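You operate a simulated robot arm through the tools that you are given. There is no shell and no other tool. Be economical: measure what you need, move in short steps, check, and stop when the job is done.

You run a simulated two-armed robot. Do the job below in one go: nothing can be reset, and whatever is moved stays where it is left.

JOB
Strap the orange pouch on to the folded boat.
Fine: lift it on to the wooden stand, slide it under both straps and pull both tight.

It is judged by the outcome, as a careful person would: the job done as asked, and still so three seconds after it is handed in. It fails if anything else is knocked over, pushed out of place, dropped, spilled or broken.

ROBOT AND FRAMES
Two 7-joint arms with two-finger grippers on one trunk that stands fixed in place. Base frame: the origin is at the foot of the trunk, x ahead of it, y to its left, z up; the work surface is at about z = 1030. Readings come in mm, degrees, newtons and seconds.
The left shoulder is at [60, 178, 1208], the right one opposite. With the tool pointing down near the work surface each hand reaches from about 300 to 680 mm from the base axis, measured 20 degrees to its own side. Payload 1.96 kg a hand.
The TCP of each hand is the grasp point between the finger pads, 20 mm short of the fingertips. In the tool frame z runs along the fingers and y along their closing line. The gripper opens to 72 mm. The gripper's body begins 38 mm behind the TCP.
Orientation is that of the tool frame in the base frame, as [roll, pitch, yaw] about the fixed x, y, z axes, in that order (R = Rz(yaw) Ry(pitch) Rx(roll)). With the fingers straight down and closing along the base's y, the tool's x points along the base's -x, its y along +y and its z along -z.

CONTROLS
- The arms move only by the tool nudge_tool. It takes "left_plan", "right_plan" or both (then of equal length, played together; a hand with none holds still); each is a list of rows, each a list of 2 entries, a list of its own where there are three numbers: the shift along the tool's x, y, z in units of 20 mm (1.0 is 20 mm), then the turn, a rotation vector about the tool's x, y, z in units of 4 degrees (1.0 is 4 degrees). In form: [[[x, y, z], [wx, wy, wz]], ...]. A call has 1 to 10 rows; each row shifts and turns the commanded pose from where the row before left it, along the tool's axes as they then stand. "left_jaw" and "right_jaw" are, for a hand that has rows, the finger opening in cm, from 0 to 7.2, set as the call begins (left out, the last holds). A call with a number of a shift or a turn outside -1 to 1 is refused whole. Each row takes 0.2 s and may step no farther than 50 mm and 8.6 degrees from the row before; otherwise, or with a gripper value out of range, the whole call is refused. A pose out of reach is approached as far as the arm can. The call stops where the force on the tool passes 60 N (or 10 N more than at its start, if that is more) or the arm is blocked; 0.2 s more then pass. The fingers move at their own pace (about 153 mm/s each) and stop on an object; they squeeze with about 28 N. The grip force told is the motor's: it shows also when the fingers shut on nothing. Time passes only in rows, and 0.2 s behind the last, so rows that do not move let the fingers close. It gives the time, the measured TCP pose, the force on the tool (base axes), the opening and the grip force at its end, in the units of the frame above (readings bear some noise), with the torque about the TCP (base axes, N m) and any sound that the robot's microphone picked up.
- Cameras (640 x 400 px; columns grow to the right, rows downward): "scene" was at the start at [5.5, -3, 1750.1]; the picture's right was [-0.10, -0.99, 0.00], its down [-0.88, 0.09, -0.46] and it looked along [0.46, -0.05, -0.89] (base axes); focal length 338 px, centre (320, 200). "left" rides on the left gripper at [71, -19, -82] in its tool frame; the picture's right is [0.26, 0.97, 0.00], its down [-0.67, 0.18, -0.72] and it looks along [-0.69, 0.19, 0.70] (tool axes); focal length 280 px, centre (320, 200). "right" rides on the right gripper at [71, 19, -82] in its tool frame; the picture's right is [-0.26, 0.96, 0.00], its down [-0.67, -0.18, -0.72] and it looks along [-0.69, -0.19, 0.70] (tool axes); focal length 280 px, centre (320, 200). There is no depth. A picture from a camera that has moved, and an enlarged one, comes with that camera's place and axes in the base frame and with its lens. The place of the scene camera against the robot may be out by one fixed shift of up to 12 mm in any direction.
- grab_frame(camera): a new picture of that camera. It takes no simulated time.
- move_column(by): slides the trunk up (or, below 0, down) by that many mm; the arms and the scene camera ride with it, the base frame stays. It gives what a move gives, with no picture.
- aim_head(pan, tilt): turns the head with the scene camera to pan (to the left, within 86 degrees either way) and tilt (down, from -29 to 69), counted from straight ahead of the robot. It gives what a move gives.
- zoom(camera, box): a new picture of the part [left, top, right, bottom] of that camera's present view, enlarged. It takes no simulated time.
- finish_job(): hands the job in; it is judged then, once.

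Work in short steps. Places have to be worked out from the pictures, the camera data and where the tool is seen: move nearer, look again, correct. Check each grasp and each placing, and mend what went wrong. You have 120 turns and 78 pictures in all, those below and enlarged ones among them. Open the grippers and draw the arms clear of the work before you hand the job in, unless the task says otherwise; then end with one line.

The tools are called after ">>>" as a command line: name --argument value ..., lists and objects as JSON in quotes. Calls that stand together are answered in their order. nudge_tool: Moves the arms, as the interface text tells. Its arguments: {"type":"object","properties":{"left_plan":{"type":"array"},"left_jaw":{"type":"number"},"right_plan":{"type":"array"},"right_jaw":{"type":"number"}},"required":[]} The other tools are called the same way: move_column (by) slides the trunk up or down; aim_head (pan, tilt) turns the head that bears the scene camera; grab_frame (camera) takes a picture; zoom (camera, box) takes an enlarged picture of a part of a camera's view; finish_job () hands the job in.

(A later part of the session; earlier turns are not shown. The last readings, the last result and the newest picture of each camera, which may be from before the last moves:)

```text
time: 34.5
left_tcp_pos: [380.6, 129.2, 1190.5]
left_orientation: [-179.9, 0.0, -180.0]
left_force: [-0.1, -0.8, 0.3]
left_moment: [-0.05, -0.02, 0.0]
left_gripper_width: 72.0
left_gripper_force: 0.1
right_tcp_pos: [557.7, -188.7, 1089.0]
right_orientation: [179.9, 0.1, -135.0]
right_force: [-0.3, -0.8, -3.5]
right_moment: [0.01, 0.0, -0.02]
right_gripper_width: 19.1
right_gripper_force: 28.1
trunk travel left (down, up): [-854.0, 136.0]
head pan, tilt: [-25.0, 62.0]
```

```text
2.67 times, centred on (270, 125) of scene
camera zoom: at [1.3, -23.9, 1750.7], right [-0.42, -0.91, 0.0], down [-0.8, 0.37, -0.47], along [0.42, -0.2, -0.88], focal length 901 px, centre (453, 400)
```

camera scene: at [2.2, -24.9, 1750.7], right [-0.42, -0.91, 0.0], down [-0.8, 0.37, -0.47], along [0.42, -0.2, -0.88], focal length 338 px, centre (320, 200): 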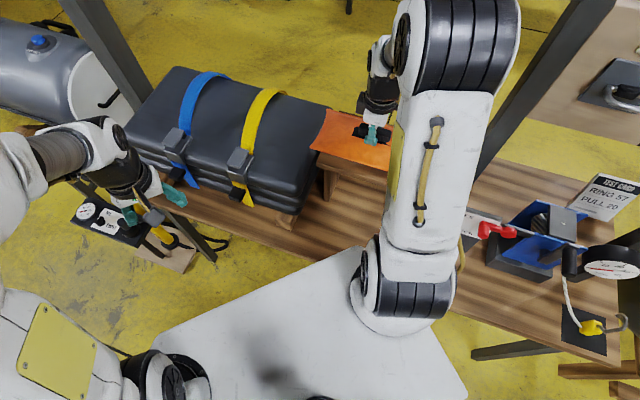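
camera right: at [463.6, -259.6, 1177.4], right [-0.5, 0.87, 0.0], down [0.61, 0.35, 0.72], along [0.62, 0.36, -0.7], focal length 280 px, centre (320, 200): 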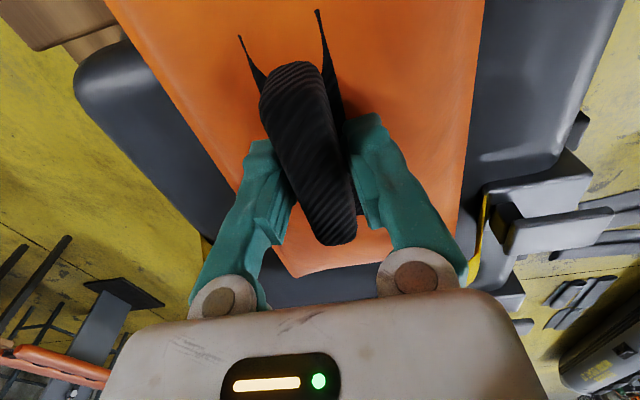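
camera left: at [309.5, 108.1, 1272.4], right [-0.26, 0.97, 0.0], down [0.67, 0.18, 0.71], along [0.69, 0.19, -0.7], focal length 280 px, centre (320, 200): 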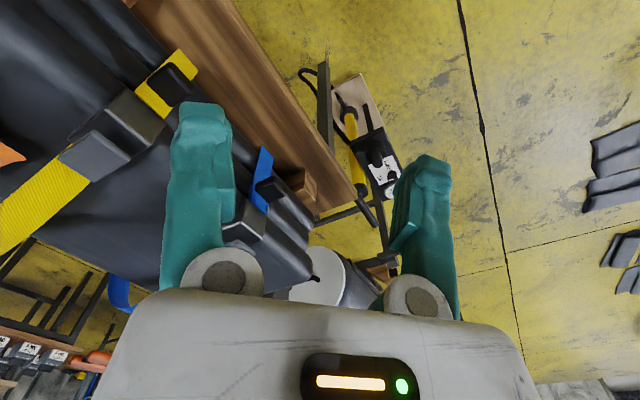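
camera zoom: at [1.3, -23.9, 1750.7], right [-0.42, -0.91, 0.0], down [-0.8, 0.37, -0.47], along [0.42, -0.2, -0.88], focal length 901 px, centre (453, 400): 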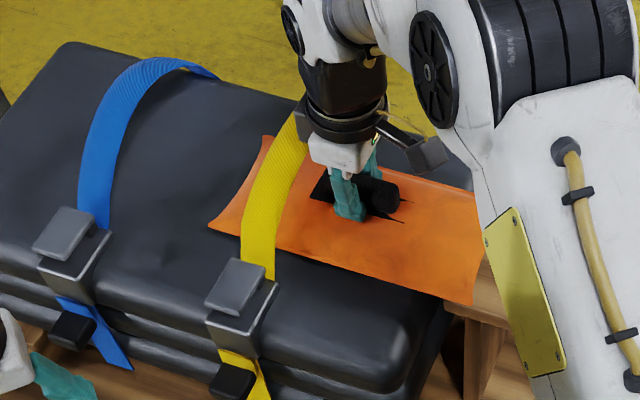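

No contact yet at z=1089. I keep lowering gently until it rests.

>>> nudge_tool --right_plan '[[[0, 0, 0.15], [0, 0, 0]], [[0, 0, 0.1], [0, 0, 0]], [[0, 0, 0.1], [0, 0, 0]], [[0, 0, 0], [0, 0, 0]]]'

```text
time: 35.5
left_tcp_pos: [378.3, 129.0, 1190.9]
left_orientation: [179.9, 0.1, -179.9]
left_force: [-0.1, 0.5, 0.1]
left_moment: [0.04, 0.02, -0.03]
left_gripper_width: 71.8
left_gripper_force: 0.1
right_tcp_pos: [558.4, -188.6, 1085.7]
right_orientation: [-179.6, 0.6, -134.9]
right_force: [6.5, -3.4, 34.7]
right_moment: [-0.01, 0.17, 0.11]
right_gripper_width: 19.3
right_gripper_force: 28.5
trunk travel left (down, up): [-854.0, 136.0]
head pan, tilt: [-25.0, 62.0]
```

It rests on both stand and boat at the same height. I release, back up straight, and retreat behind the pouch.

>>> nudge_tool --right_plan '[[[0, 0, 0], [0, 0, 0]], [[0, 0, 0], [0, 0, 0]], [[0.2, 0, -0.6], [0, 0, 0]], [[0.2, 0, -0.6], [0, 0, 0]], [[0.5, 0, -0.6], [0, 0, 0]], [[1, 0, -0.5], [0, 0, 0]], [[1, 0, -0.4], [0, 0, 0]]]' --right_jaw 6

>>> grab_frame --camera "right"

```text
time: 37.1
left_tcp_pos: [380.2, 127.2, 1190.7]
left_orientation: [-180.0, 0.0, -179.9]
left_force: [0.2, 0.4, 0.1]
left_moment: [-0.02, 0.01, -0.01]
left_gripper_width: 71.9
left_gripper_force: 0.0
right_tcp_pos: [517.2, -232.1, 1137.0]
right_orientation: [-179.9, 0.2, -135.0]
right_force: [-0.2, 0.2, 0.0]
right_moment: [0.02, -0.01, -0.01]
right_gripper_width: 60.1
right_gripper_force: 0.0
trunk travel left (down, up): [-854.0, 136.0]
head pan, tilt: [-25.0, 62.0]
```

```text
41 pictures are left
camera right: at [453.3, -270.3, 1218.0], right [-0.5, 0.87, 0.0], down [0.6, 0.34, 0.72], along [0.62, 0.36, -0.7], focal length 280 px, centre (320, 200)
```

right: 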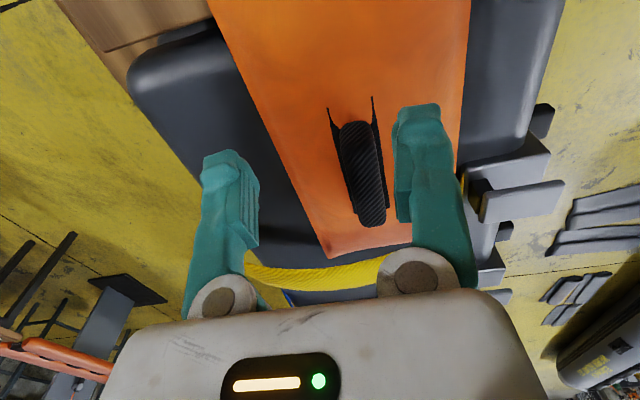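

Released; pouch lies under the yellow strap. I retreat to behind its rear end (s≈−52) and look before descending.

>>> nudge_tool --right_plan '[[[1, 0, 0], [0, 0, 0]], [[1, 0, 0], [0, 0, 0]], [[1, 0, 0], [0, 0, 0]], [[1, 0, 0], [0, 0, 0]], [[0.7, 0.2, 0], [0, 0, 0]]]'

>>> grab_frame --camera "right"

>>> zoom --camera "scene" --box '[180, 50, 420, 200]'

```text
time: 38.3
left_tcp_pos: [379.2, 128.4, 1189.4]
left_orientation: [180.0, 0.0, 180.0]
left_force: [0.4, -0.4, -0.1]
left_moment: [-0.01, 0.0, -0.04]
left_gripper_width: 71.9
left_gripper_force: 0.0
right_tcp_pos: [448.6, -295.9, 1135.0]
right_orientation: [-179.9, 0.2, -135.0]
right_force: [-0.5, -0.3, 0.5]
right_moment: [0.0, 0.0, -0.02]
right_gripper_width: 59.9
right_gripper_force: 0.1
trunk travel left (down, up): [-854.0, 136.0]
head pan, tilt: [-25.0, 62.0]
```

```text
40 pictures are left
camera right: at [384.5, -333.3, 1215.3], right [-0.5, 0.87, 0.0], down [0.6, 0.35, 0.72], along [0.62, 0.36, -0.7], focal length 280 px, centre (320, 200)
```

right: 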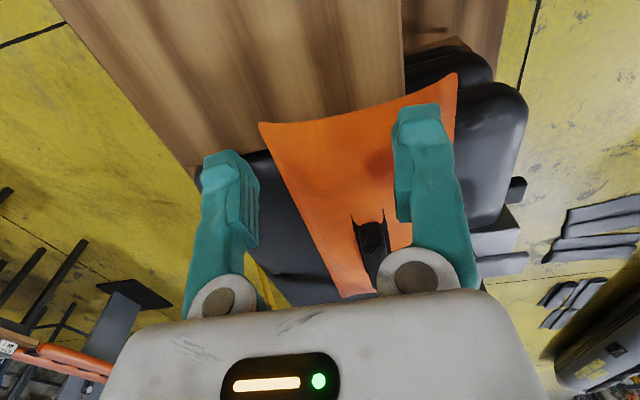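

```text
2.67 times, centred on (300, 125) of scene
camera zoom: at [-0.2, -24.0, 1750.7], right [-0.42, -0.91, 0.0], down [-0.8, 0.37, -0.47], along [0.43, -0.2, -0.88], focal length 901 px, centre (373, 400)
```

zoom: 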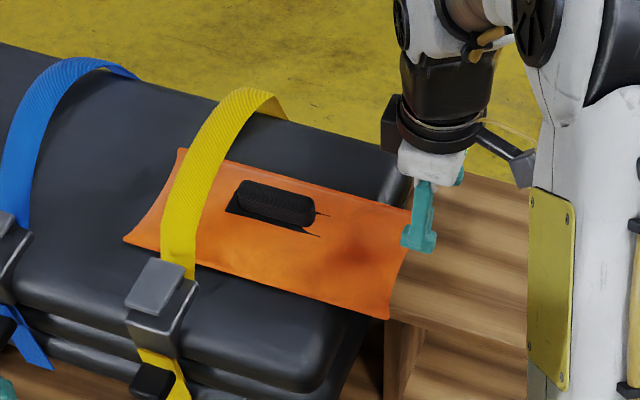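

The pouch sits square (s −68…206, L 70…191). I back up 15 mm more, shift 20 mm to centre on its rear edge, and descend to fingertip height just above the stand.

>>> nudge_tool --right_plan '[[[0.8, 1, 0], [0, 0, 0]], [[0, 0, 0.7], [0, 0, 0]], [[0, 0, 0.7], [0, 0, 0]], [[0, 0, 0.7], [0, 0, 0]], [[0, 0, 0.7], [0, 0, 0]], [[0, 0, 0.5], [0, 0, 0]], [[0, 0, 0.3], [0, 0, 0]]]'

>>> grab_frame --camera "right"

```text
time: 39.9
left_tcp_pos: [379.1, 128.9, 1189.7]
left_orientation: [180.0, 0.0, -179.9]
left_force: [-0.1, 0.7, -0.2]
left_moment: [0.01, 0.01, 0.02]
left_gripper_width: 72.3
left_gripper_force: 0.1
right_tcp_pos: [423.9, -290.0, 1062.9]
right_orientation: [-179.9, 0.2, -135.1]
right_force: [0.2, -0.8, 0.4]
right_moment: [0.02, -0.01, -0.01]
right_gripper_width: 60.0
right_gripper_force: 0.0
trunk travel left (down, up): [-854.0, 136.0]
head pan, tilt: [-25.0, 62.0]
```

```text
38 pictures are left
camera right: at [360.1, -328.6, 1143.3], right [-0.5, 0.87, 0.0], down [0.6, 0.35, 0.72], along [0.62, 0.36, -0.7], focal length 280 px, centre (320, 200)
```

right: 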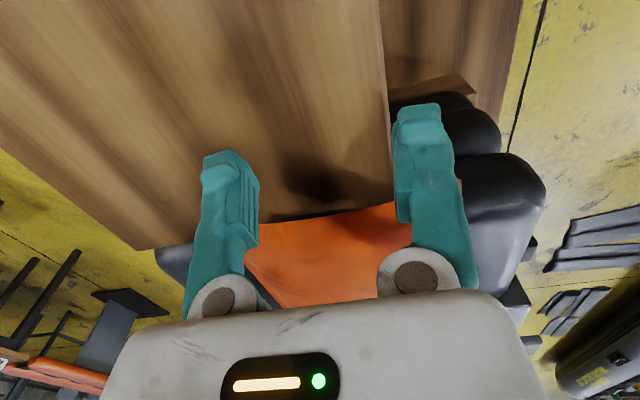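

Positioned behind the rear edge. I drop 4 mm and push forward 110 mm slowly.

>>> nudge_tool --right_plan '[[[0, 0, 0.2], [0, 0, 0]], [[-0.6, 0, 0], [0, 0, 0]], [[-0.6, 0, 0], [0, 0, 0]], [[-0.6, 0, 0], [0, 0, 0]], [[-0.6, 0, 0], [0, 0, 0]], [[-0.6, 0, 0], [0, 0, 0]], [[-0.6, 0, 0], [0, 0, 0]], [[-0.6, 0, 0], [0, 0, 0]], [[-0.6, 0, 0], [0, 0, 0]], [[-0.6, 0, 0], [0, 0, 0]]]'

>>> zoom --camera "scene" --box '[110, 40, 390, 215]'

>>> grab_frame --camera "right"

```text
time: 42.1
left_tcp_pos: [379.3, 128.5, 1190.5]
left_orientation: [-179.9, 0.0, -179.9]
left_force: [0.6, -0.1, -0.3]
left_moment: [-0.03, 0.02, -0.05]
left_gripper_width: 72.1
left_gripper_force: 0.1
right_tcp_pos: [499.6, -215.2, 1056.9]
right_orientation: [179.9, 0.2, -135.0]
right_force: [-0.4, -1.2, 0.5]
right_moment: [-0.02, 0.02, 0.0]
right_gripper_width: 60.1
right_gripper_force: 0.0
trunk travel left (down, up): [-854.0, 136.0]
head pan, tilt: [-25.0, 62.0]
```

```text
2.29 times, centred on (250, 128) of scene
camera zoom: at [0.6, -23.7, 1750.7], right [-0.42, -0.91, 0.0], down [-0.8, 0.37, -0.47], along [0.43, -0.2, -0.88], focal length 772 px, centre (480, 366)
```

zoom: 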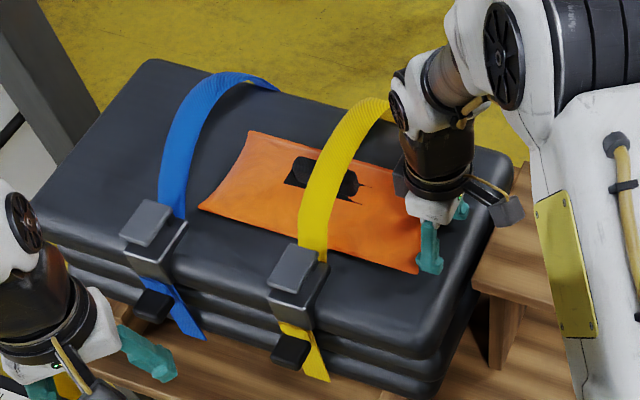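

```text
36 pictures are left
camera right: at [435.6, -253.0, 1138.3], right [-0.5, 0.87, 0.0], down [0.61, 0.35, 0.72], along [0.62, 0.36, -0.7], focal length 280 px, centre (320, 200)
```

right: 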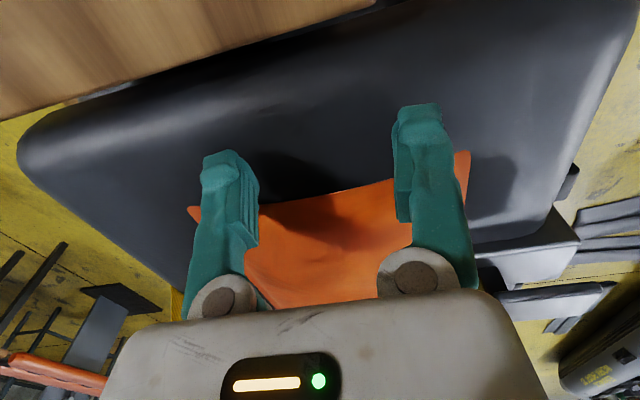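

The push is smooth and straight. I push 55 mm more and check.

>>> nudge_tool --right_plan '[[[-0.55, 0, 0], [0, 0, 0]], [[-0.55, 0, 0], [0, 0, 0]], [[-0.55, 0, 0], [0, 0, 0]], [[-0.55, 0, 0], [0, 0, 0]], [[-0.55, 0, 0], [0, 0, 0]]]'

>>> zoom --camera "scene" --box '[110, 40, 390, 215]'

```text
time: 43.3
left_tcp_pos: [380.7, 128.7, 1189.6]
left_orientation: [180.0, 0.1, -180.0]
left_force: [0.5, 0.0, -0.4]
left_moment: [0.01, -0.01, 0.01]
left_gripper_width: 71.9
left_gripper_force: 0.1
right_tcp_pos: [536.6, -175.2, 1058.9]
right_orientation: [-179.9, 0.2, -134.9]
right_force: [-1.0, -1.3, 0.3]
right_moment: [-0.03, 0.01, -0.04]
right_gripper_width: 60.1
right_gripper_force: 0.6
trunk travel left (down, up): [-854.0, 136.0]
head pan, tilt: [-25.0, 62.0]
```

```text
2.29 times, centred on (250, 128) of scene
camera zoom: at [0.2, -23.8, 1750.7], right [-0.42, -0.91, 0.0], down [-0.8, 0.37, -0.47], along [0.43, -0.2, -0.88], focal length 772 px, centre (480, 366)
```

zoom: 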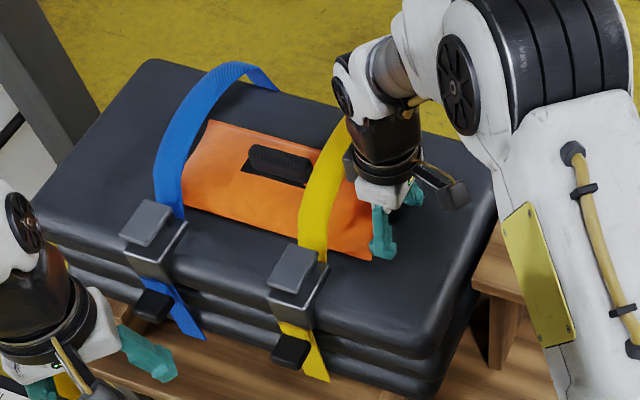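

The blue strap shape appears to have shifted a bit; I zoom in to see whether the pouch front is under it.

>>> zoom --camera "scene" --box '[150, 55, 290, 160]'

>>> grab_frame --camera "right"

```text
3.81 times, centred on (220, 108) of scene
camera zoom: at [0.2, -23.8, 1750.7], right [-0.42, -0.91, 0.0], down [-0.8, 0.37, -0.47], along [0.43, -0.2, -0.88], focal length 1287 px, centre (701, 552)
```

zoom: 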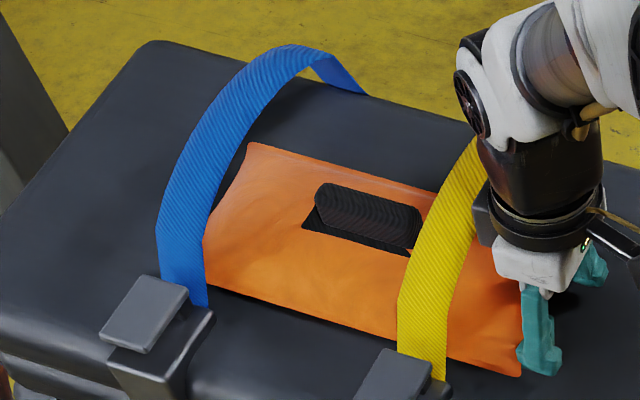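

```text
33 pictures are left
camera right: at [473.9, -214.0, 1140.0], right [-0.5, 0.87, 0.0], down [0.6, 0.35, 0.72], along [0.62, 0.36, -0.7], focal length 280 px, centre (320, 200)
```

right: 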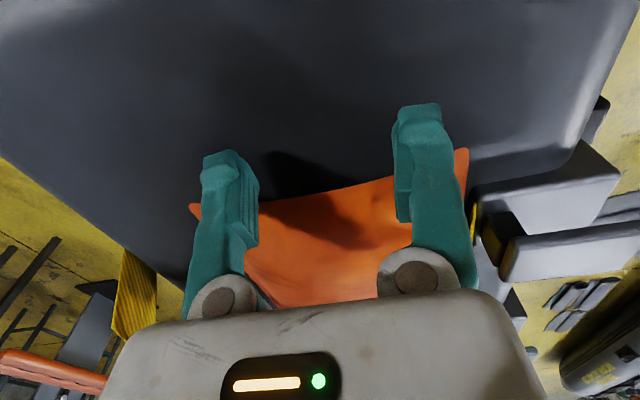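

The pouch front is already beneath the blue strap (far corner at s≈349). I push 20 mm more so it's centred between both straps.

>>> nudge_tool --right_plan '[[[-0.35, 0, 0], [0, 0, 0]], [[-0.35, 0, 0], [0, 0, 0]], [[-0.35, 0, 0], [0, 0, 0]]]'

>>> zoom --camera "scene" --box '[150, 55, 310, 175]'

```text
time: 44.1
left_tcp_pos: [378.9, 128.8, 1190.1]
left_orientation: [180.0, 0.0, -180.0]
left_force: [-0.5, 0.3, 0.0]
left_moment: [-0.01, 0.0, -0.01]
left_gripper_width: 72.0
left_gripper_force: 0.0
right_tcp_pos: [552.7, -161.9, 1060.0]
right_orientation: [180.0, 0.2, -135.1]
right_force: [-1.4, -1.1, 0.0]
right_moment: [-0.03, 0.03, -0.01]
right_gripper_width: 59.9
right_gripper_force: 0.1
trunk travel left (down, up): [-854.0, 136.0]
head pan, tilt: [-25.0, 62.0]
```

```text
3.33 times, centred on (230, 115) of scene
camera zoom: at [0.2, -24.1, 1750.7], right [-0.42, -0.91, 0.0], down [-0.8, 0.37, -0.47], along [0.43, -0.2, -0.88], focal length 1126 px, centre (620, 483)
```

zoom: 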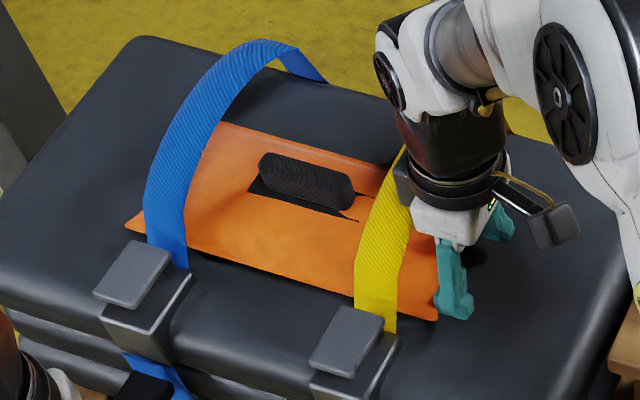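

The pouch front (s≈372) now emerges beyond the blue strap while the rear (~100) is still before the yellow one: under both straps. I retract the right hand backwards and up.

>>> nudge_tool --right_plan '[[[0.5, 0, 0], [0, 0, 0]], [[1, 0, 0], [0, 0, 0]], [[1, 0, -0.5], [0, 0, 0]], [[1, 0, -1], [0, 0, 0]], [[1, 0, -1], [0, 0, 0]], [[1, 0, -1], [0, 0, 0]], [[1, 0, -1], [0, 0, 0]]]'

>>> aim_head --pan 0 --tilt 58

>>> grab_frame --camera "scene"

```text
time: 45.7
left_tcp_pos: [379.4, 129.5, 1188.9]
left_orientation: [-179.9, 0.1, -180.0]
left_force: [0.3, 0.7, -0.4]
left_moment: [-0.01, -0.01, 0.0]
left_gripper_width: 72.1
left_gripper_force: 0.0
right_tcp_pos: [459.9, -251.3, 1149.0]
right_orientation: [-179.9, 0.2, -135.0]
right_force: [-0.4, -0.3, 0.3]
right_moment: [-0.02, 0.0, 0.0]
right_gripper_width: 60.2
right_gripper_force: 0.0
trunk travel left (down, up): [-854.0, 136.0]
head pan, tilt: [-25.0, 62.0]
```

```text
time: 46.6
left_tcp_pos: [381.1, 129.3, 1189.4]
left_orientation: [-179.9, 0.0, -180.0]
left_force: [0.1, 0.2, -0.4]
left_moment: [-0.01, 0.03, 0.01]
left_gripper_width: 72.2
left_gripper_force: 0.0
right_tcp_pos: [461.2, -252.0, 1148.5]
right_orientation: [-180.0, 0.2, -135.0]
right_force: [0.9, -0.2, -0.7]
right_moment: [0.01, 0.01, 0.04]
right_gripper_width: 60.2
right_gripper_force: 0.2
trunk travel left (down, up): [-854.0, 136.0]
head pan, tilt: [0.0, 58.0]
```

```text
31 pictures are left
camera scene: at [11.3, 3.3, 1755.4], right [0.0, -1.0, 0.0], down [-0.85, 0.0, -0.53], along [0.53, 0.0, -0.85], focal length 338 px, centre (320, 200)
```

scene: 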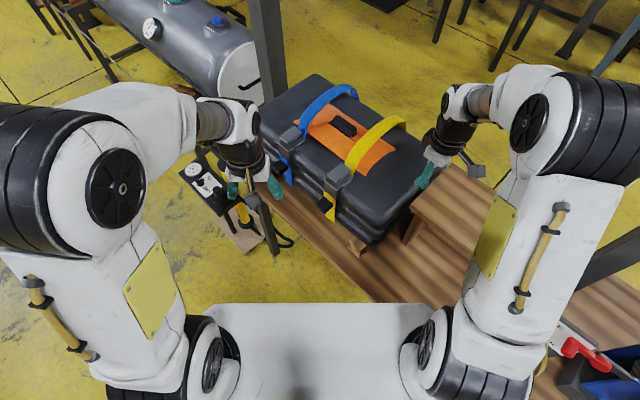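

Both straps now lie over the pouch. Next the tails: the yellow pull tab is at ≈(477,−10,980) on the near side. I turn the left hand to yaw 135 so its fingers close along the boat axis and its camera faces the tabs.

>>> nudge_tool --left_plan '[[[0, 0, 0], [0, 0, 1]], [[0, 0, 0], [0, 0, 1]], [[0, 0, 0], [0, 0, 1]], [[0, 0, 0], [0, 0, 1]], [[0, 0, 0], [0, 0, 1]], [[0, 0, 0], [0, 0, 1]], [[0, 0, 0], [0, 0, 1]], [[0, 0, 0], [0, 0, 1]], [[0, 0, 0], [0, 0, 1]], [[0, 0, 0], [0, 0, 1]]]'

>>> nudge_tool --left_plan '[[[0, 0, 0.6], [0, 0, 1]], [[-0.6, -0.3, 0.8], [0, 0, 0.25]], [[-0.6, -0.3, 0.8], [0, 0, 0]], [[-0.6, -0.3, 0.8], [0, 0, 0]], [[-0.6, -0.3, 0.8], [0, 0, 0]], [[-0.6, -0.3, 0.8], [0, 0, 0]]]'

>>> grab_frame --camera "left"

```text
time: 48.8
left_tcp_pos: [381.0, 128.7, 1189.2]
left_orientation: [179.9, -0.1, 139.9]
left_force: [-0.3, 0.1, 0.3]
left_moment: [0.0, 0.0, 0.0]
left_gripper_width: 72.1
left_gripper_force: 0.0
right_tcp_pos: [460.2, -252.5, 1149.6]
right_orientation: [-180.0, 0.2, -135.1]
right_force: [-1.0, 0.5, -0.6]
right_moment: [0.0, 0.0, 0.01]
right_gripper_width: 60.0
right_gripper_force: 0.0
trunk travel left (down, up): [-854.0, 136.0]
head pan, tilt: [0.0, 58.0]
```

```text
time: 50.2
left_tcp_pos: [402.7, 64.2, 1096.0]
left_orientation: [-179.9, 0.0, 134.9]
left_force: [0.0, 0.0, -0.7]
left_moment: [0.02, 0.01, -0.04]
left_gripper_width: 71.9
left_gripper_force: 0.0
right_tcp_pos: [461.3, -252.5, 1149.2]
right_orientation: [179.9, 0.3, -135.0]
right_force: [-0.6, -0.1, 0.1]
right_moment: [0.03, 0.02, -0.03]
right_gripper_width: 60.2
right_gripper_force: 0.0
trunk travel left (down, up): [-854.0, 136.0]
head pan, tilt: [0.0, 58.0]
```

```text
30 pictures are left
camera left: at [338.4, 98.6, 1179.8], right [0.5, 0.87, 0.0], down [0.61, -0.35, 0.71], along [0.62, -0.36, -0.7], focal length 280 px, centre (320, 200)
```

left: 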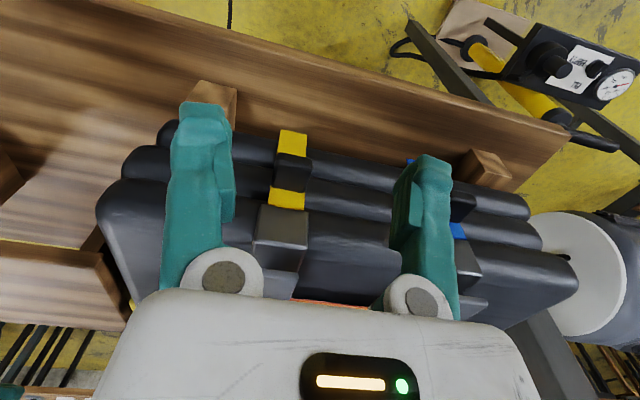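

I zoom on the yellow tail and buckle from this side.

>>> zoom --camera "left" --box '[220, 100, 500, 310]'

```text
1.90 times, centred on (360, 205) of left
camera zoom: at [338.4, 98.6, 1179.8], right [0.5, 0.87, 0.0], down [0.61, -0.35, 0.71], along [0.62, -0.36, -0.7], focal length 534 px, centre (244, 190)
```

zoom: 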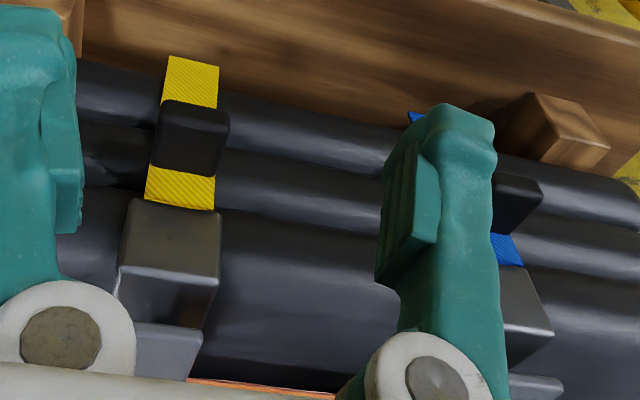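

The tab is ~35 mm wide, facing outward. I tilt the hand 30° so the fingers point down-and-toward the boat, then approach along the fingers, stopping ~45 mm short.

>>> nudge_tool --left_plan '[[[0, 0, 0], [0, -1, 0]], [[0, 0, 0], [0, -1, 0]], [[0, 0, 0], [0, -1, 0]], [[0, 0, 0], [0, -1, 0]], [[0, 0, 0], [0, -1, 0]], [[0, 0, 0], [0, -1, 0]], [[0, 0, 0], [0, -1, 0]], [[0, 0, 0], [0, -0.5, 0]]]'

>>> nudge_tool --left_plan '[[[-0.16, -0.05, 0.93], [0, 0, 0]], [[-0.16, -0.05, 0.93], [0, 0, 0]], [[-0.16, -0.05, 0.93], [0, 0, 0]], [[-0.16, 0, 0.93], [0, 0, 0]], [[-0.16, 0, 0.93], [0, 0, 0]], [[-0.1, 0, 0.6], [0, 0, 0]]]'

>>> grab_frame --camera "left"

```text
time: 52.0
left_tcp_pos: [401.7, 65.6, 1097.5]
left_orientation: [-179.9, 30.1, 135.0]
left_force: [-0.1, 0.2, 0.4]
left_moment: [0.0, 0.0, -0.01]
left_gripper_width: 72.2
left_gripper_force: 0.1
right_tcp_pos: [459.8, -252.6, 1150.1]
right_orientation: [-180.0, 0.3, -135.1]
right_force: [0.0, -0.2, 0.2]
right_moment: [0.0, -0.01, -0.02]
right_gripper_width: 59.9
right_gripper_force: 0.0
trunk travel left (down, up): [-854.0, 136.0]
head pan, tilt: [0.0, 58.0]
```

```text
time: 53.4
left_tcp_pos: [450.3, 14.4, 1015.5]
left_orientation: [179.9, 29.9, 135.1]
left_force: [0.5, -0.3, -0.4]
left_moment: [0.03, 0.0, 0.0]
left_gripper_width: 72.2
left_gripper_force: 0.1
right_tcp_pos: [460.3, -251.6, 1149.6]
right_orientation: [180.0, 0.2, -135.0]
right_force: [0.2, 1.0, 0.6]
right_moment: [0.0, -0.02, -0.03]
right_gripper_width: 59.8
right_gripper_force: 0.2
trunk travel left (down, up): [-854.0, 136.0]
head pan, tilt: [0.0, 58.0]
```

```text
28 pictures are left
camera left: at [363.3, 71.6, 1051.8], right [0.52, 0.84, -0.13], down [0.29, -0.03, 0.96], along [0.8, -0.54, -0.26], focal length 280 px, centre (320, 200)
```

left: 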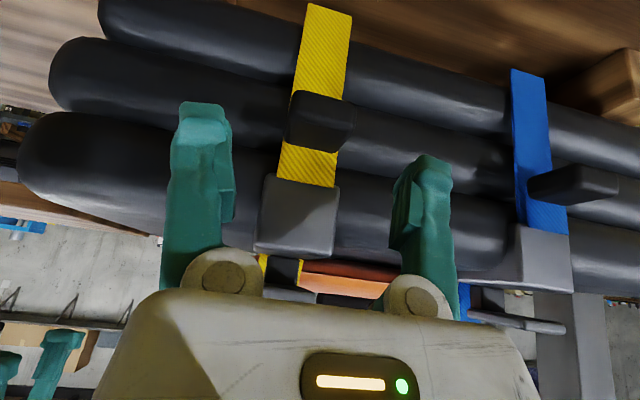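

Triangulated: outer face of the yellow tab ≈(474,−11,968) (s≈142, L≈−32); it sticks out like a tongue. I tilt 10° more to keep the palm clear of the buckle and move in.

>>> nudge_tool --left_plan '[[[0, 0, 0], [0, -1, 0]], [[0, 0, 0], [0, -1, 0]], [[0, 0, 0], [0, -0.5, 0]], [[0.05, -0.05, 0.7], [0, 0, 0]], [[0.05, 0, 0.7], [0, 0, 0]], [[0.05, 0, 0.7], [0, 0, 0]], [[0, 0, 0.6], [0, 0, 0]]]'

>>> grab_frame --camera "left"

```text
time: 55.0
left_tcp_pos: [468.1, -10.2, 972.4]
left_orientation: [-180.0, 39.9, 135.0]
left_force: [0.4, 0.6, -0.5]
left_moment: [0.01, -0.02, -0.02]
left_gripper_width: 72.0
left_gripper_force: 0.0
right_tcp_pos: [461.6, -253.3, 1148.5]
right_orientation: [-180.0, 0.2, -134.9]
right_force: [0.6, 1.0, 0.2]
right_moment: [0.03, -0.01, 0.02]
right_gripper_width: 60.0
right_gripper_force: 0.0
trunk travel left (down, up): [-854.0, 136.0]
head pan, tilt: [0.0, 58.0]
```

```text
27 pictures are left
camera left: at [379.4, 51.2, 990.3], right [0.54, 0.82, -0.17], down [0.17, 0.09, 0.98], along [0.82, -0.56, -0.09], focal length 280 px, centre (320, 200)
```

left: 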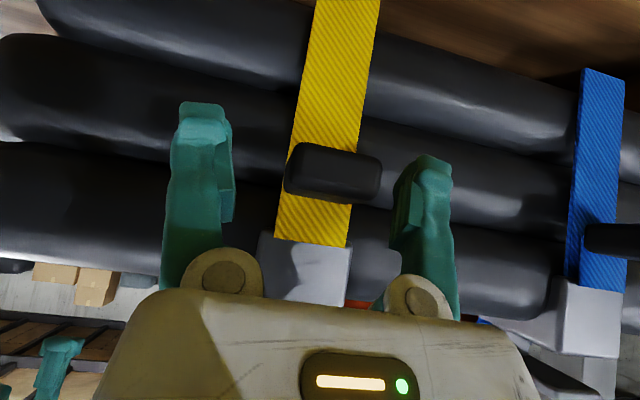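

The tab is between the fingers. I shift 5 mm, advance 8 mm and close.

>>> nudge_tool --left_plan '[[[0, 0.25, 0.2], [0, 0, 0]], [[0, 0, 0.2], [0, 0, 0]]]'

>>> nudge_tool --left_plan '[[[0, 0, 0], [0, 0, 0]], [[0, 0, 0], [0, 0, 0]], [[0, 0, 0], [0, 0, 0]]]' --left_jaw 0

>>> grab_frame --camera "left"

```text
time: 55.6
left_tcp_pos: [477.6, -8.9, 966.3]
left_orientation: [-179.9, 40.0, 134.9]
left_force: [-0.2, -0.5, -0.9]
left_moment: [0.0, 0.01, 0.0]
left_gripper_width: 72.2
left_gripper_force: 0.0
right_tcp_pos: [460.0, -252.3, 1149.1]
right_orientation: [-180.0, 0.2, -135.0]
right_force: [-0.5, 0.4, -0.5]
right_moment: [0.0, 0.0, 0.01]
right_gripper_width: 60.0
right_gripper_force: 0.1
trunk travel left (down, up): [-854.0, 136.0]
head pan, tilt: [0.0, 58.0]
```

```text
time: 56.4
left_tcp_pos: [477.0, -9.0, 966.7]
left_orientation: [-180.0, 39.9, 134.9]
left_force: [-2.5, -3.1, -1.6]
left_moment: [-0.1, 0.06, -0.06]
left_gripper_width: 35.0
left_gripper_force: 39.8
right_tcp_pos: [458.9, -251.2, 1148.9]
right_orientation: [180.0, 0.2, -135.0]
right_force: [-0.3, 0.5, -0.2]
right_moment: [0.01, -0.01, -0.01]
right_gripper_width: 60.0
right_gripper_force: 0.0
trunk travel left (down, up): [-854.0, 136.0]
head pan, tilt: [0.0, 58.0]
```

```text
26 pictures are left
camera left: at [387.1, 50.7, 984.4], right [0.54, 0.82, -0.17], down [0.17, 0.09, 0.98], along [0.82, -0.56, -0.09], focal length 280 px, centre (320, 200)
```

left: 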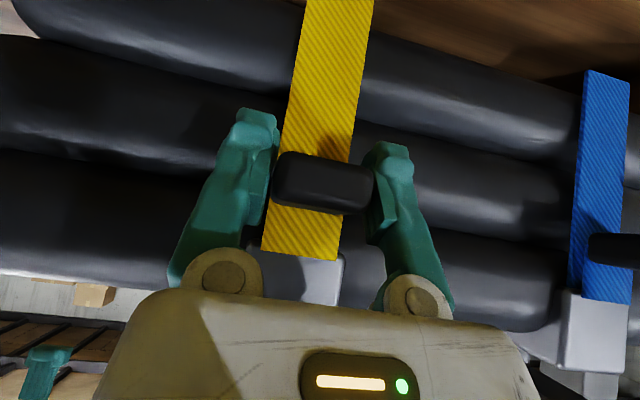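

Gripped firmly (35 mm). I pull down and slightly outward along the tail, 40 mm at first, and watch the force.

>>> nudge_tool --left_plan '[[[0.41, 0, 0.29], [0, 0, 0]], [[0.41, 0, 0.29], [0, 0, 0]], [[0.41, 0, 0.29], [0, 0, 0]], [[0.41, 0, 0.29], [0, 0, 0]]]'

>>> grab_frame --camera "scene"

```text
time: 57.4
left_tcp_pos: [476.1, -9.8, 927.0]
left_orientation: [179.8, 40.1, 134.9]
left_force: [34.7, -37.4, 1.8]
left_moment: [-0.22, -0.7, 0.04]
left_gripper_width: 35.1
left_gripper_force: 39.8
right_tcp_pos: [465.0, -257.1, 1146.4]
right_orientation: [179.7, 0.1, -135.0]
right_force: [0.2, 0.5, 0.0]
right_moment: [0.02, 0.01, 0.0]
right_gripper_width: 60.1
right_gripper_force: 0.1
trunk travel left (down, up): [-854.0, 136.0]
head pan, tilt: [0.0, 58.0]
```

```text
25 pictures are left
camera scene: at [19.4, -6.2, 1755.3], right [0.0, -1.0, -0.01], down [-0.85, 0.0, -0.53], along [0.53, 0.0, -0.85], focal length 338 px, centre (320, 200)
```

scene: 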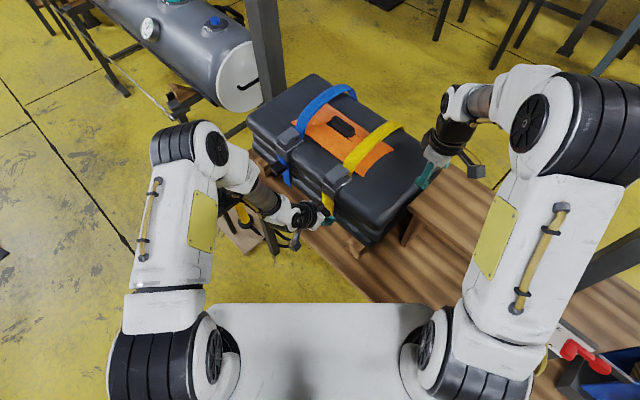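

The tail runs freely downward but is stiff outward (51 N sideways), so I relieve the outward offset and pull straight down.

>>> nudge_tool --left_plan '[[[-0.35, 0, 0.29], [0, 0, 0]], [[0.32, 0, 0.383], [0, 0, 0]], [[0.32, 0, 0.383], [0, 0, 0]]]'

>>> zoom --camera "scene" --box '[230, 60, 450, 260]'

```text
time: 58.2
left_tcp_pos: [475.2, -8.9, 907.1]
left_orientation: [-179.9, 39.6, 135.0]
left_force: [0.7, -7.5, 3.4]
left_moment: [0.23, 0.61, 0.11]
left_gripper_width: 35.2
left_gripper_force: 39.9
right_tcp_pos: [460.4, -252.2, 1149.6]
right_orientation: [180.0, 0.3, -135.1]
right_force: [-0.1, 0.1, 1.2]
right_moment: [-0.01, 0.01, -0.01]
right_gripper_width: 60.1
right_gripper_force: 0.1
trunk travel left (down, up): [-854.0, 136.0]
head pan, tilt: [0.0, 58.0]
```

```text
2.00 times, centred on (340, 160) of scene
camera zoom: at [10.9, 2.0, 1755.4], right [0.0, -1.0, 0.0], down [-0.85, 0.0, -0.53], along [0.53, 0.0, -0.85], focal length 676 px, centre (280, 280)
```

zoom: 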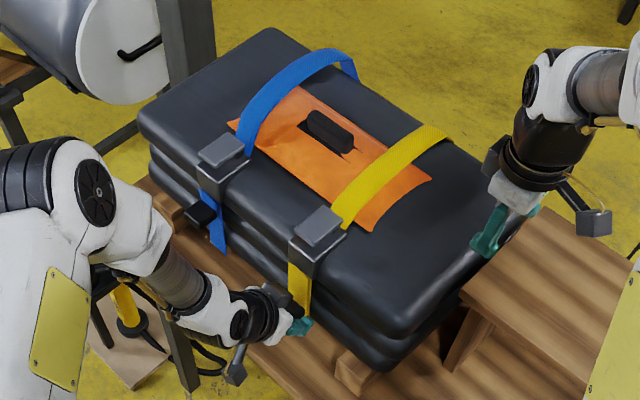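

The yellow strap arch has come down; the pull force is still low (~3 N). I continue straight down in small steps until it resists.

>>> nudge_tool --left_plan '[[[0.2, 0, 0.24], [0, 0, 0]], [[0.2, 0, 0.24], [0, 0, 0]], [[0.2, 0, 0.24], [0, 0, 0]], [[0.2, 0, 0.24], [0, 0, 0]]]'

>>> zoom --camera "scene" --box '[230, 60, 450, 260]'

```text
time: 59.2
left_tcp_pos: [475.9, -9.3, 884.9]
left_orientation: [179.8, 40.3, 134.8]
left_force: [-3.1, -5.2, 15.8]
left_moment: [-0.08, 0.24, -0.06]
left_gripper_width: 35.2
left_gripper_force: 40.1
right_tcp_pos: [458.8, -252.4, 1149.9]
right_orientation: [-179.9, 0.3, -135.0]
right_force: [0.0, 0.5, 0.6]
right_moment: [-0.01, 0.02, -0.03]
right_gripper_width: 60.1
right_gripper_force: 0.1
trunk travel left (down, up): [-854.0, 136.0]
head pan, tilt: [0.0, 58.0]
```

```text
2.00 times, centred on (340, 160) of scene
camera zoom: at [8.2, 2.1, 1755.6], right [0.0, -1.0, 0.0], down [-0.85, 0.0, -0.53], along [0.53, 0.0, -0.85], focal length 676 px, centre (280, 280)
```

zoom: 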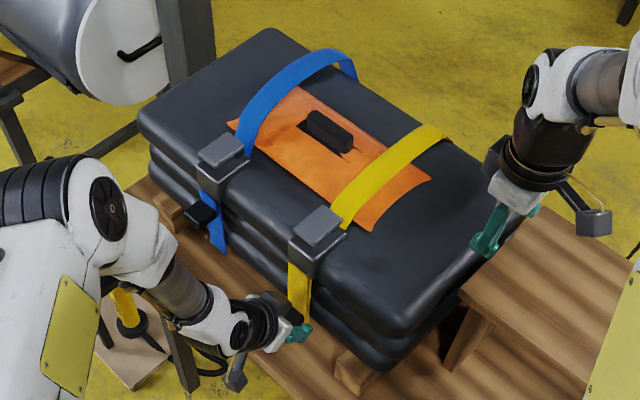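

The strap now lies flat on the pouch (z≈1060) and force is rising (16 N). I pull a few mm more to make it tight.

>>> nudge_tool --left_plan '[[[0.13, 0, 0.155], [0, 0, 0]], [[0.13, 0, 0.155], [0, 0, 0]], [[0.13, 0, 0.155], [0, 0, 0]]]'

```text
time: 60.2
left_tcp_pos: [474.8, -8.8, 874.0]
left_orientation: [179.7, 40.5, 134.7]
left_force: [-11.0, 1.9, 24.0]
left_moment: [-0.26, 0.48, -0.33]
left_gripper_width: 31.5
left_gripper_force: 39.7
right_tcp_pos: [456.1, -250.5, 1150.6]
right_orientation: [-179.8, 0.3, -135.0]
right_force: [-0.9, -0.5, -0.2]
right_moment: [0.01, 0.0, 0.03]
right_gripper_width: 59.9
right_gripper_force: 0.2
trunk travel left (down, up): [-854.0, 136.0]
head pan, tilt: [0.0, 58.0]
stopped in row 3 (left hand): the force on the tool passed its limit at 75 N (the readings are from after the stop); the commanded pose is now the measured one
```

The force hit the limit (75 N): the yellow strap is taut. I check with pictures before releasing.

>>> grab_frame --camera "left"

>>> zoom --camera "scene" --box '[250, 70, 430, 230]'

```text
22 pictures are left
camera left: at [385.7, 51.9, 890.5], right [0.54, 0.82, -0.17], down [0.16, 0.09, 0.98], along [0.82, -0.56, -0.08], focal length 280 px, centre (320, 200)
```

left: 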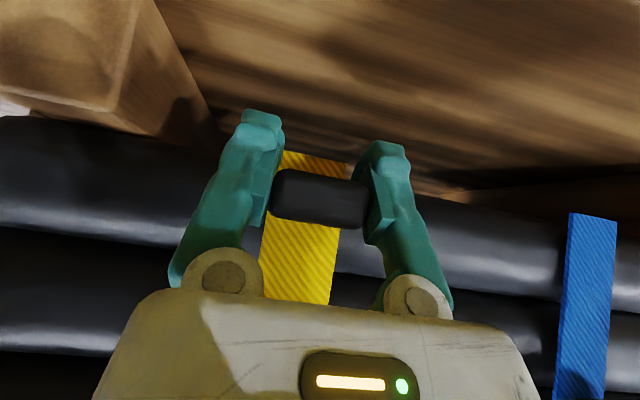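

```text
2.50 times, centred on (340, 150) of scene
camera zoom: at [5.2, 4.9, 1754.9], right [0.0, -1.0, 0.0], down [-0.85, 0.0, -0.53], along [0.53, 0.0, -0.85], focal length 844 px, centre (270, 325)
```

zoom: 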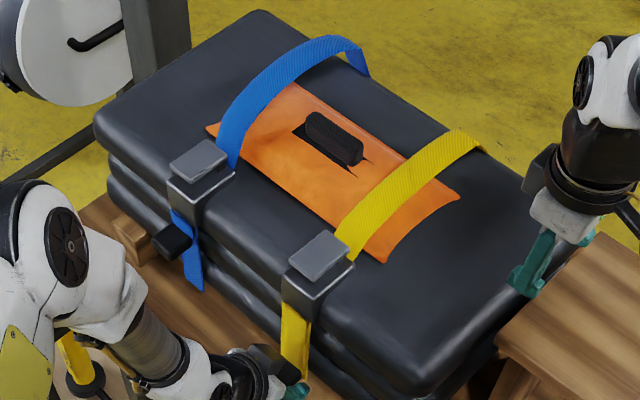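

Yellow looks flat across the pouch. I release the tab and back off along the fingers, then verify it stays tight.

>>> nudge_tool --left_plan '[[[0, 0, 0], [0, 0, 0]], [[0, 0, 0], [0, 0, 0]], [[0, 0, -0.5], [0, 0, 0]], [[0, 0, -1], [0, 0, 0]], [[0, 0, -1], [0, 0, 0]], [[0, 0, -1], [0, 0, 0]]]' --left_jaw 7

>>> grab_frame --camera "left"

```text
time: 61.6
left_tcp_pos: [446.3, 24.1, 925.5]
left_orientation: [179.9, 40.2, 134.9]
left_force: [0.6, 0.4, -0.4]
left_moment: [-0.03, -0.01, 0.02]
left_gripper_width: 70.0
left_gripper_force: 0.1
right_tcp_pos: [460.8, -252.4, 1149.2]
right_orientation: [180.0, 0.2, -135.0]
right_force: [0.2, 0.1, -0.1]
right_moment: [0.02, 0.0, -0.03]
right_gripper_width: 59.9
right_gripper_force: 0.3
trunk travel left (down, up): [-854.0, 136.0]
head pan, tilt: [0.0, 58.0]
```

```text
20 pictures are left
camera left: at [356.7, 83.6, 944.7], right [0.54, 0.82, -0.17], down [0.17, 0.09, 0.98], along [0.82, -0.56, -0.09], focal length 280 px, centre (320, 200)
```

left: 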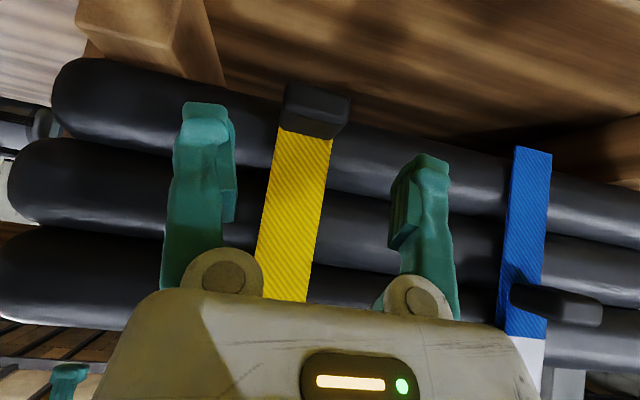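

The yellow tab stays down: the buckle holds. I raise the left hand and traverse 181 mm along the boat to the pre-grasp at the blue tab (est. (606,120,967)).

>>> nudge_tool --left_plan '[[[-0.61, 0, -0.725], [0, 0, 0]], [[-0.61, 0, -0.725], [0, 0, 0]], [[-0.61, 0, -0.725], [0, 0, 0]], [[-0.61, 0, -0.725], [0, 0, 0]], [[-0.61, 0, -0.725], [0, 0, 0]]]'

>>> nudge_tool --left_plan '[[[0, 0.9, 0], [0, 0, 0]], [[0, 0.9, 0], [0, 0, 0]], [[0, 0.9, 0], [0, 0, 0]], [[0, 0.9, 0], [0, 0, 0]], [[0, 0.9, 0], [0, 0, 0]], [[0, 0.9, 0], [0, 0, 0]], [[0, 0.9, 0], [0, 0, 0]], [[0, 0.9, 0], [0, 0, 0]], [[0, 0.9, 0], [0, 0, 0]], [[0, 0.9, 0], [0, 0, 0]]]'

>>> grab_frame --camera "left"

```text
time: 62.8
left_tcp_pos: [444.7, 23.1, 1022.0]
left_orientation: [179.8, 40.2, 134.8]
left_force: [-0.4, 0.1, -0.5]
left_moment: [0.0, 0.01, 0.04]
left_gripper_width: 70.2
left_gripper_force: 0.0
right_tcp_pos: [459.5, -251.1, 1148.7]
right_orientation: [-179.9, 0.2, -135.0]
right_force: [-0.3, -0.3, 0.6]
right_moment: [0.0, -0.01, -0.02]
right_gripper_width: 60.2
right_gripper_force: 0.2
trunk travel left (down, up): [-854.0, 136.0]
head pan, tilt: [0.0, 58.0]
```

```text
time: 65.0
left_tcp_pos: [573.9, 151.6, 1019.2]
left_orientation: [179.9, 40.2, 134.9]
left_force: [0.0, 0.0, 0.9]
left_moment: [0.0, 0.0, 0.03]
left_gripper_width: 70.0
left_gripper_force: 0.1
right_tcp_pos: [459.8, -251.0, 1147.9]
right_orientation: [-180.0, 0.1, -135.0]
right_force: [0.6, -0.9, -0.8]
right_moment: [0.0, 0.02, 0.03]
right_gripper_width: 59.8
right_gripper_force: 0.1
trunk travel left (down, up): [-854.0, 136.0]
head pan, tilt: [0.0, 58.0]
```

```text
19 pictures are left
camera left: at [483.8, 211.1, 1036.1], right [0.54, 0.82, -0.17], down [0.17, 0.09, 0.98], along [0.82, -0.56, -0.09], focal length 280 px, centre (320, 200)
```

left: 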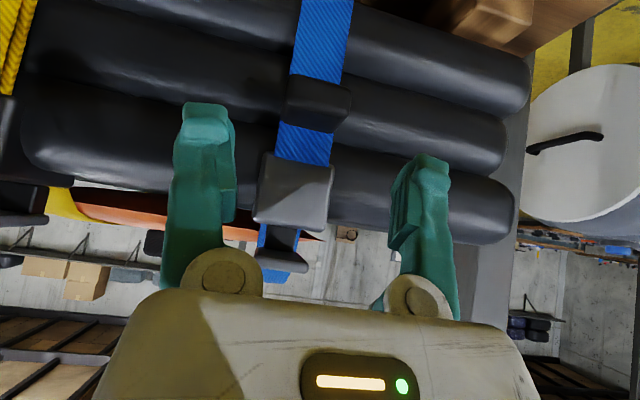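

The blue tab is at ≈(601,118,968), right in line. I advance 68 mm along the fingers.

>>> nudge_tool --left_plan '[[[0, 0, 0.8], [0, 0, 0]], [[0, 0, 0.8], [0, 0, 0]], [[0, 0, 0.7], [0, 0, 0]], [[0, 0, 0.6], [0, 0, 0]], [[0, 0, 0.5], [0, 0, 0]]]'

>>> grab_frame --camera "left"

```text
time: 66.2
left_tcp_pos: [603.0, 118.3, 969.0]
left_orientation: [179.8, 40.1, 134.9]
left_force: [0.1, 0.5, 0.3]
left_moment: [-0.01, 0.02, -0.01]
left_gripper_width: 70.2
left_gripper_force: 0.0
right_tcp_pos: [461.2, -251.0, 1149.8]
right_orientation: [180.0, 0.1, -135.0]
right_force: [0.3, 0.1, -0.3]
right_moment: [-0.01, 0.0, 0.0]
right_gripper_width: 60.1
right_gripper_force: 0.1
trunk travel left (down, up): [-854.0, 136.0]
head pan, tilt: [0.0, 58.0]
```

```text
18 pictures are left
camera left: at [513.8, 178.6, 986.3], right [0.54, 0.82, -0.17], down [0.17, 0.09, 0.98], along [0.82, -0.56, -0.09], focal length 280 px, centre (320, 200)
```

left: 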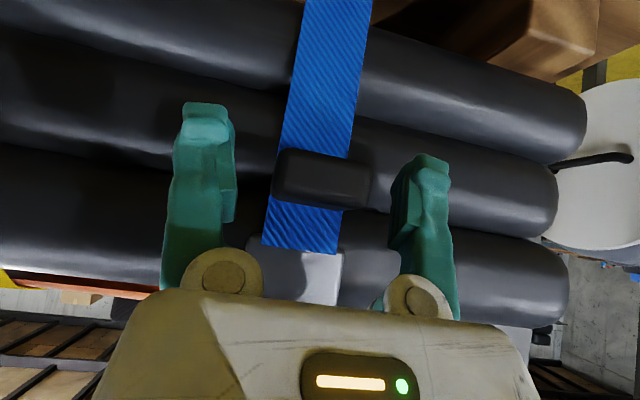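

The tab is centred between the fingers. I close on it.

>>> nudge_tool --left_plan '[[[0, 0, 0.15], [0, 0, 0]]]'

>>> nudge_tool --left_plan '[[[0, 0, 0], [0, 0, 0]], [[0, 0, 0], [0, 0, 0]], [[0, 0, 0], [0, 0, 0]]]' --left_jaw 0

>>> nudge_tool --left_plan '[[[0.25, 0, 0.306], [0, 0, 0]], [[0.32, 0, 0.383], [0, 0, 0]], [[0.32, 0, 0.383], [0, 0, 0]], [[0.32, 0, 0.383], [0, 0, 0]]]'

```text
time: 66.6
left_tcp_pos: [604.5, 118.2, 965.6]
left_orientation: [-180.0, 40.2, 134.9]
left_force: [0.7, 0.0, 0.3]
left_moment: [-0.03, -0.01, 0.0]
left_gripper_width: 69.9
left_gripper_force: 0.1
right_tcp_pos: [460.7, -252.0, 1148.7]
right_orientation: [-179.9, 0.2, -135.1]
right_force: [-1.0, 0.0, 0.9]
right_moment: [0.02, -0.03, -0.01]
right_gripper_width: 60.1
right_gripper_force: 0.0
trunk travel left (down, up): [-854.0, 136.0]
head pan, tilt: [0.0, 58.0]
```

```text
time: 67.4
left_tcp_pos: [604.2, 117.4, 966.8]
left_orientation: [179.9, 40.1, 134.9]
left_force: [-2.1, -2.7, -3.7]
left_moment: [-0.07, 0.06, -0.08]
left_gripper_width: 35.0
left_gripper_force: 40.4
right_tcp_pos: [459.7, -250.9, 1149.0]
right_orientation: [180.0, 0.2, -135.0]
right_force: [-0.2, -0.8, -0.8]
right_moment: [-0.01, -0.02, 0.02]
right_gripper_width: 59.8
right_gripper_force: 0.1
trunk travel left (down, up): [-854.0, 136.0]
head pan, tilt: [0.0, 58.0]
```

```text
time: 68.4
left_tcp_pos: [604.2, 118.2, 927.7]
left_orientation: [179.8, 40.2, 134.8]
left_force: [-5.3, -3.5, 1.8]
left_moment: [-0.01, 0.14, -0.16]
left_gripper_width: 35.2
left_gripper_force: 39.9
right_tcp_pos: [459.0, -253.5, 1148.3]
right_orientation: [180.0, 0.2, -134.9]
right_force: [0.6, -0.4, 0.1]
right_moment: [-0.03, 0.0, 0.0]
right_gripper_width: 60.3
right_gripper_force: 0.0
trunk travel left (down, up): [-854.0, 136.0]
head pan, tilt: [0.0, 58.0]
```

Gripped, and it runs freely down 39 mm. I continue pulling straight down.

>>> nudge_tool --left_plan '[[[0.32, 0, 0.383], [0, 0, 0]], [[0.32, 0, 0.383], [0, 0, 0]], [[0.32, 0, 0.383], [0, 0, 0]], [[0.2, 0, 0.24], [0, 0, 0]], [[0.13, 0, 0.155], [0, 0, 0]]]'

>>> zoom --camera "scene" --box '[230, 60, 450, 230]'

```text
time: 69.6
left_tcp_pos: [603.7, 116.5, 889.5]
left_orientation: [179.6, 40.4, 134.8]
left_force: [-10.7, -5.9, 12.6]
left_moment: [-0.3, 0.06, 0.06]
left_gripper_width: 35.1
left_gripper_force: 40.4
right_tcp_pos: [456.0, -253.2, 1150.3]
right_orientation: [-179.9, 0.4, -135.0]
right_force: [0.1, -0.6, -0.3]
right_moment: [0.03, 0.01, -0.02]
right_gripper_width: 59.9
right_gripper_force: 0.0
trunk travel left (down, up): [-854.0, 136.0]
head pan, tilt: [0.0, 58.0]
```

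```text
2.35 times, centred on (340, 145) of scene
camera zoom: at [6.8, 1.8, 1755.5], right [0.0, -1.0, 0.0], down [-0.85, 0.0, -0.53], along [0.53, 0.0, -0.85], focal length 795 px, centre (273, 329)
```

zoom: 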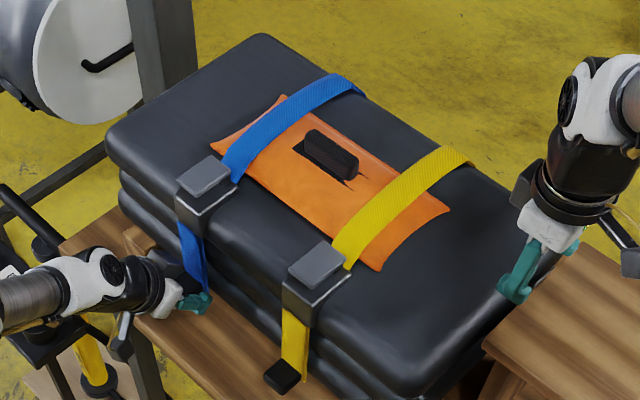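

Blue is coming flat, force 13 N and rising. I pull the last few millimetres until it resists firmly.

>>> nudge_tool --left_plan '[[[0.13, 0, 0.155], [0, 0, 0]], [[0.13, 0, 0.155], [0, 0, 0]], [[0.13, 0, 0.155], [0, 0, 0]], [[0.13, 0, 0.155], [0, 0, 0]]]'

```text
time: 70.6
left_tcp_pos: [605.4, 117.3, 878.2]
left_orientation: [179.1, 40.6, 134.6]
left_force: [-3.9, -9.7, 51.8]
left_moment: [-0.35, -0.28, -0.17]
left_gripper_width: 35.2
left_gripper_force: 40.0
right_tcp_pos: [453.2, -254.2, 1153.3]
right_orientation: [-179.9, 0.5, -135.0]
right_force: [-0.3, -1.0, 0.1]
right_moment: [-0.02, 0.02, -0.01]
right_gripper_width: 60.0
right_gripper_force: 0.1
trunk travel left (down, up): [-854.0, 136.0]
head pan, tilt: [0.0, 58.0]
```

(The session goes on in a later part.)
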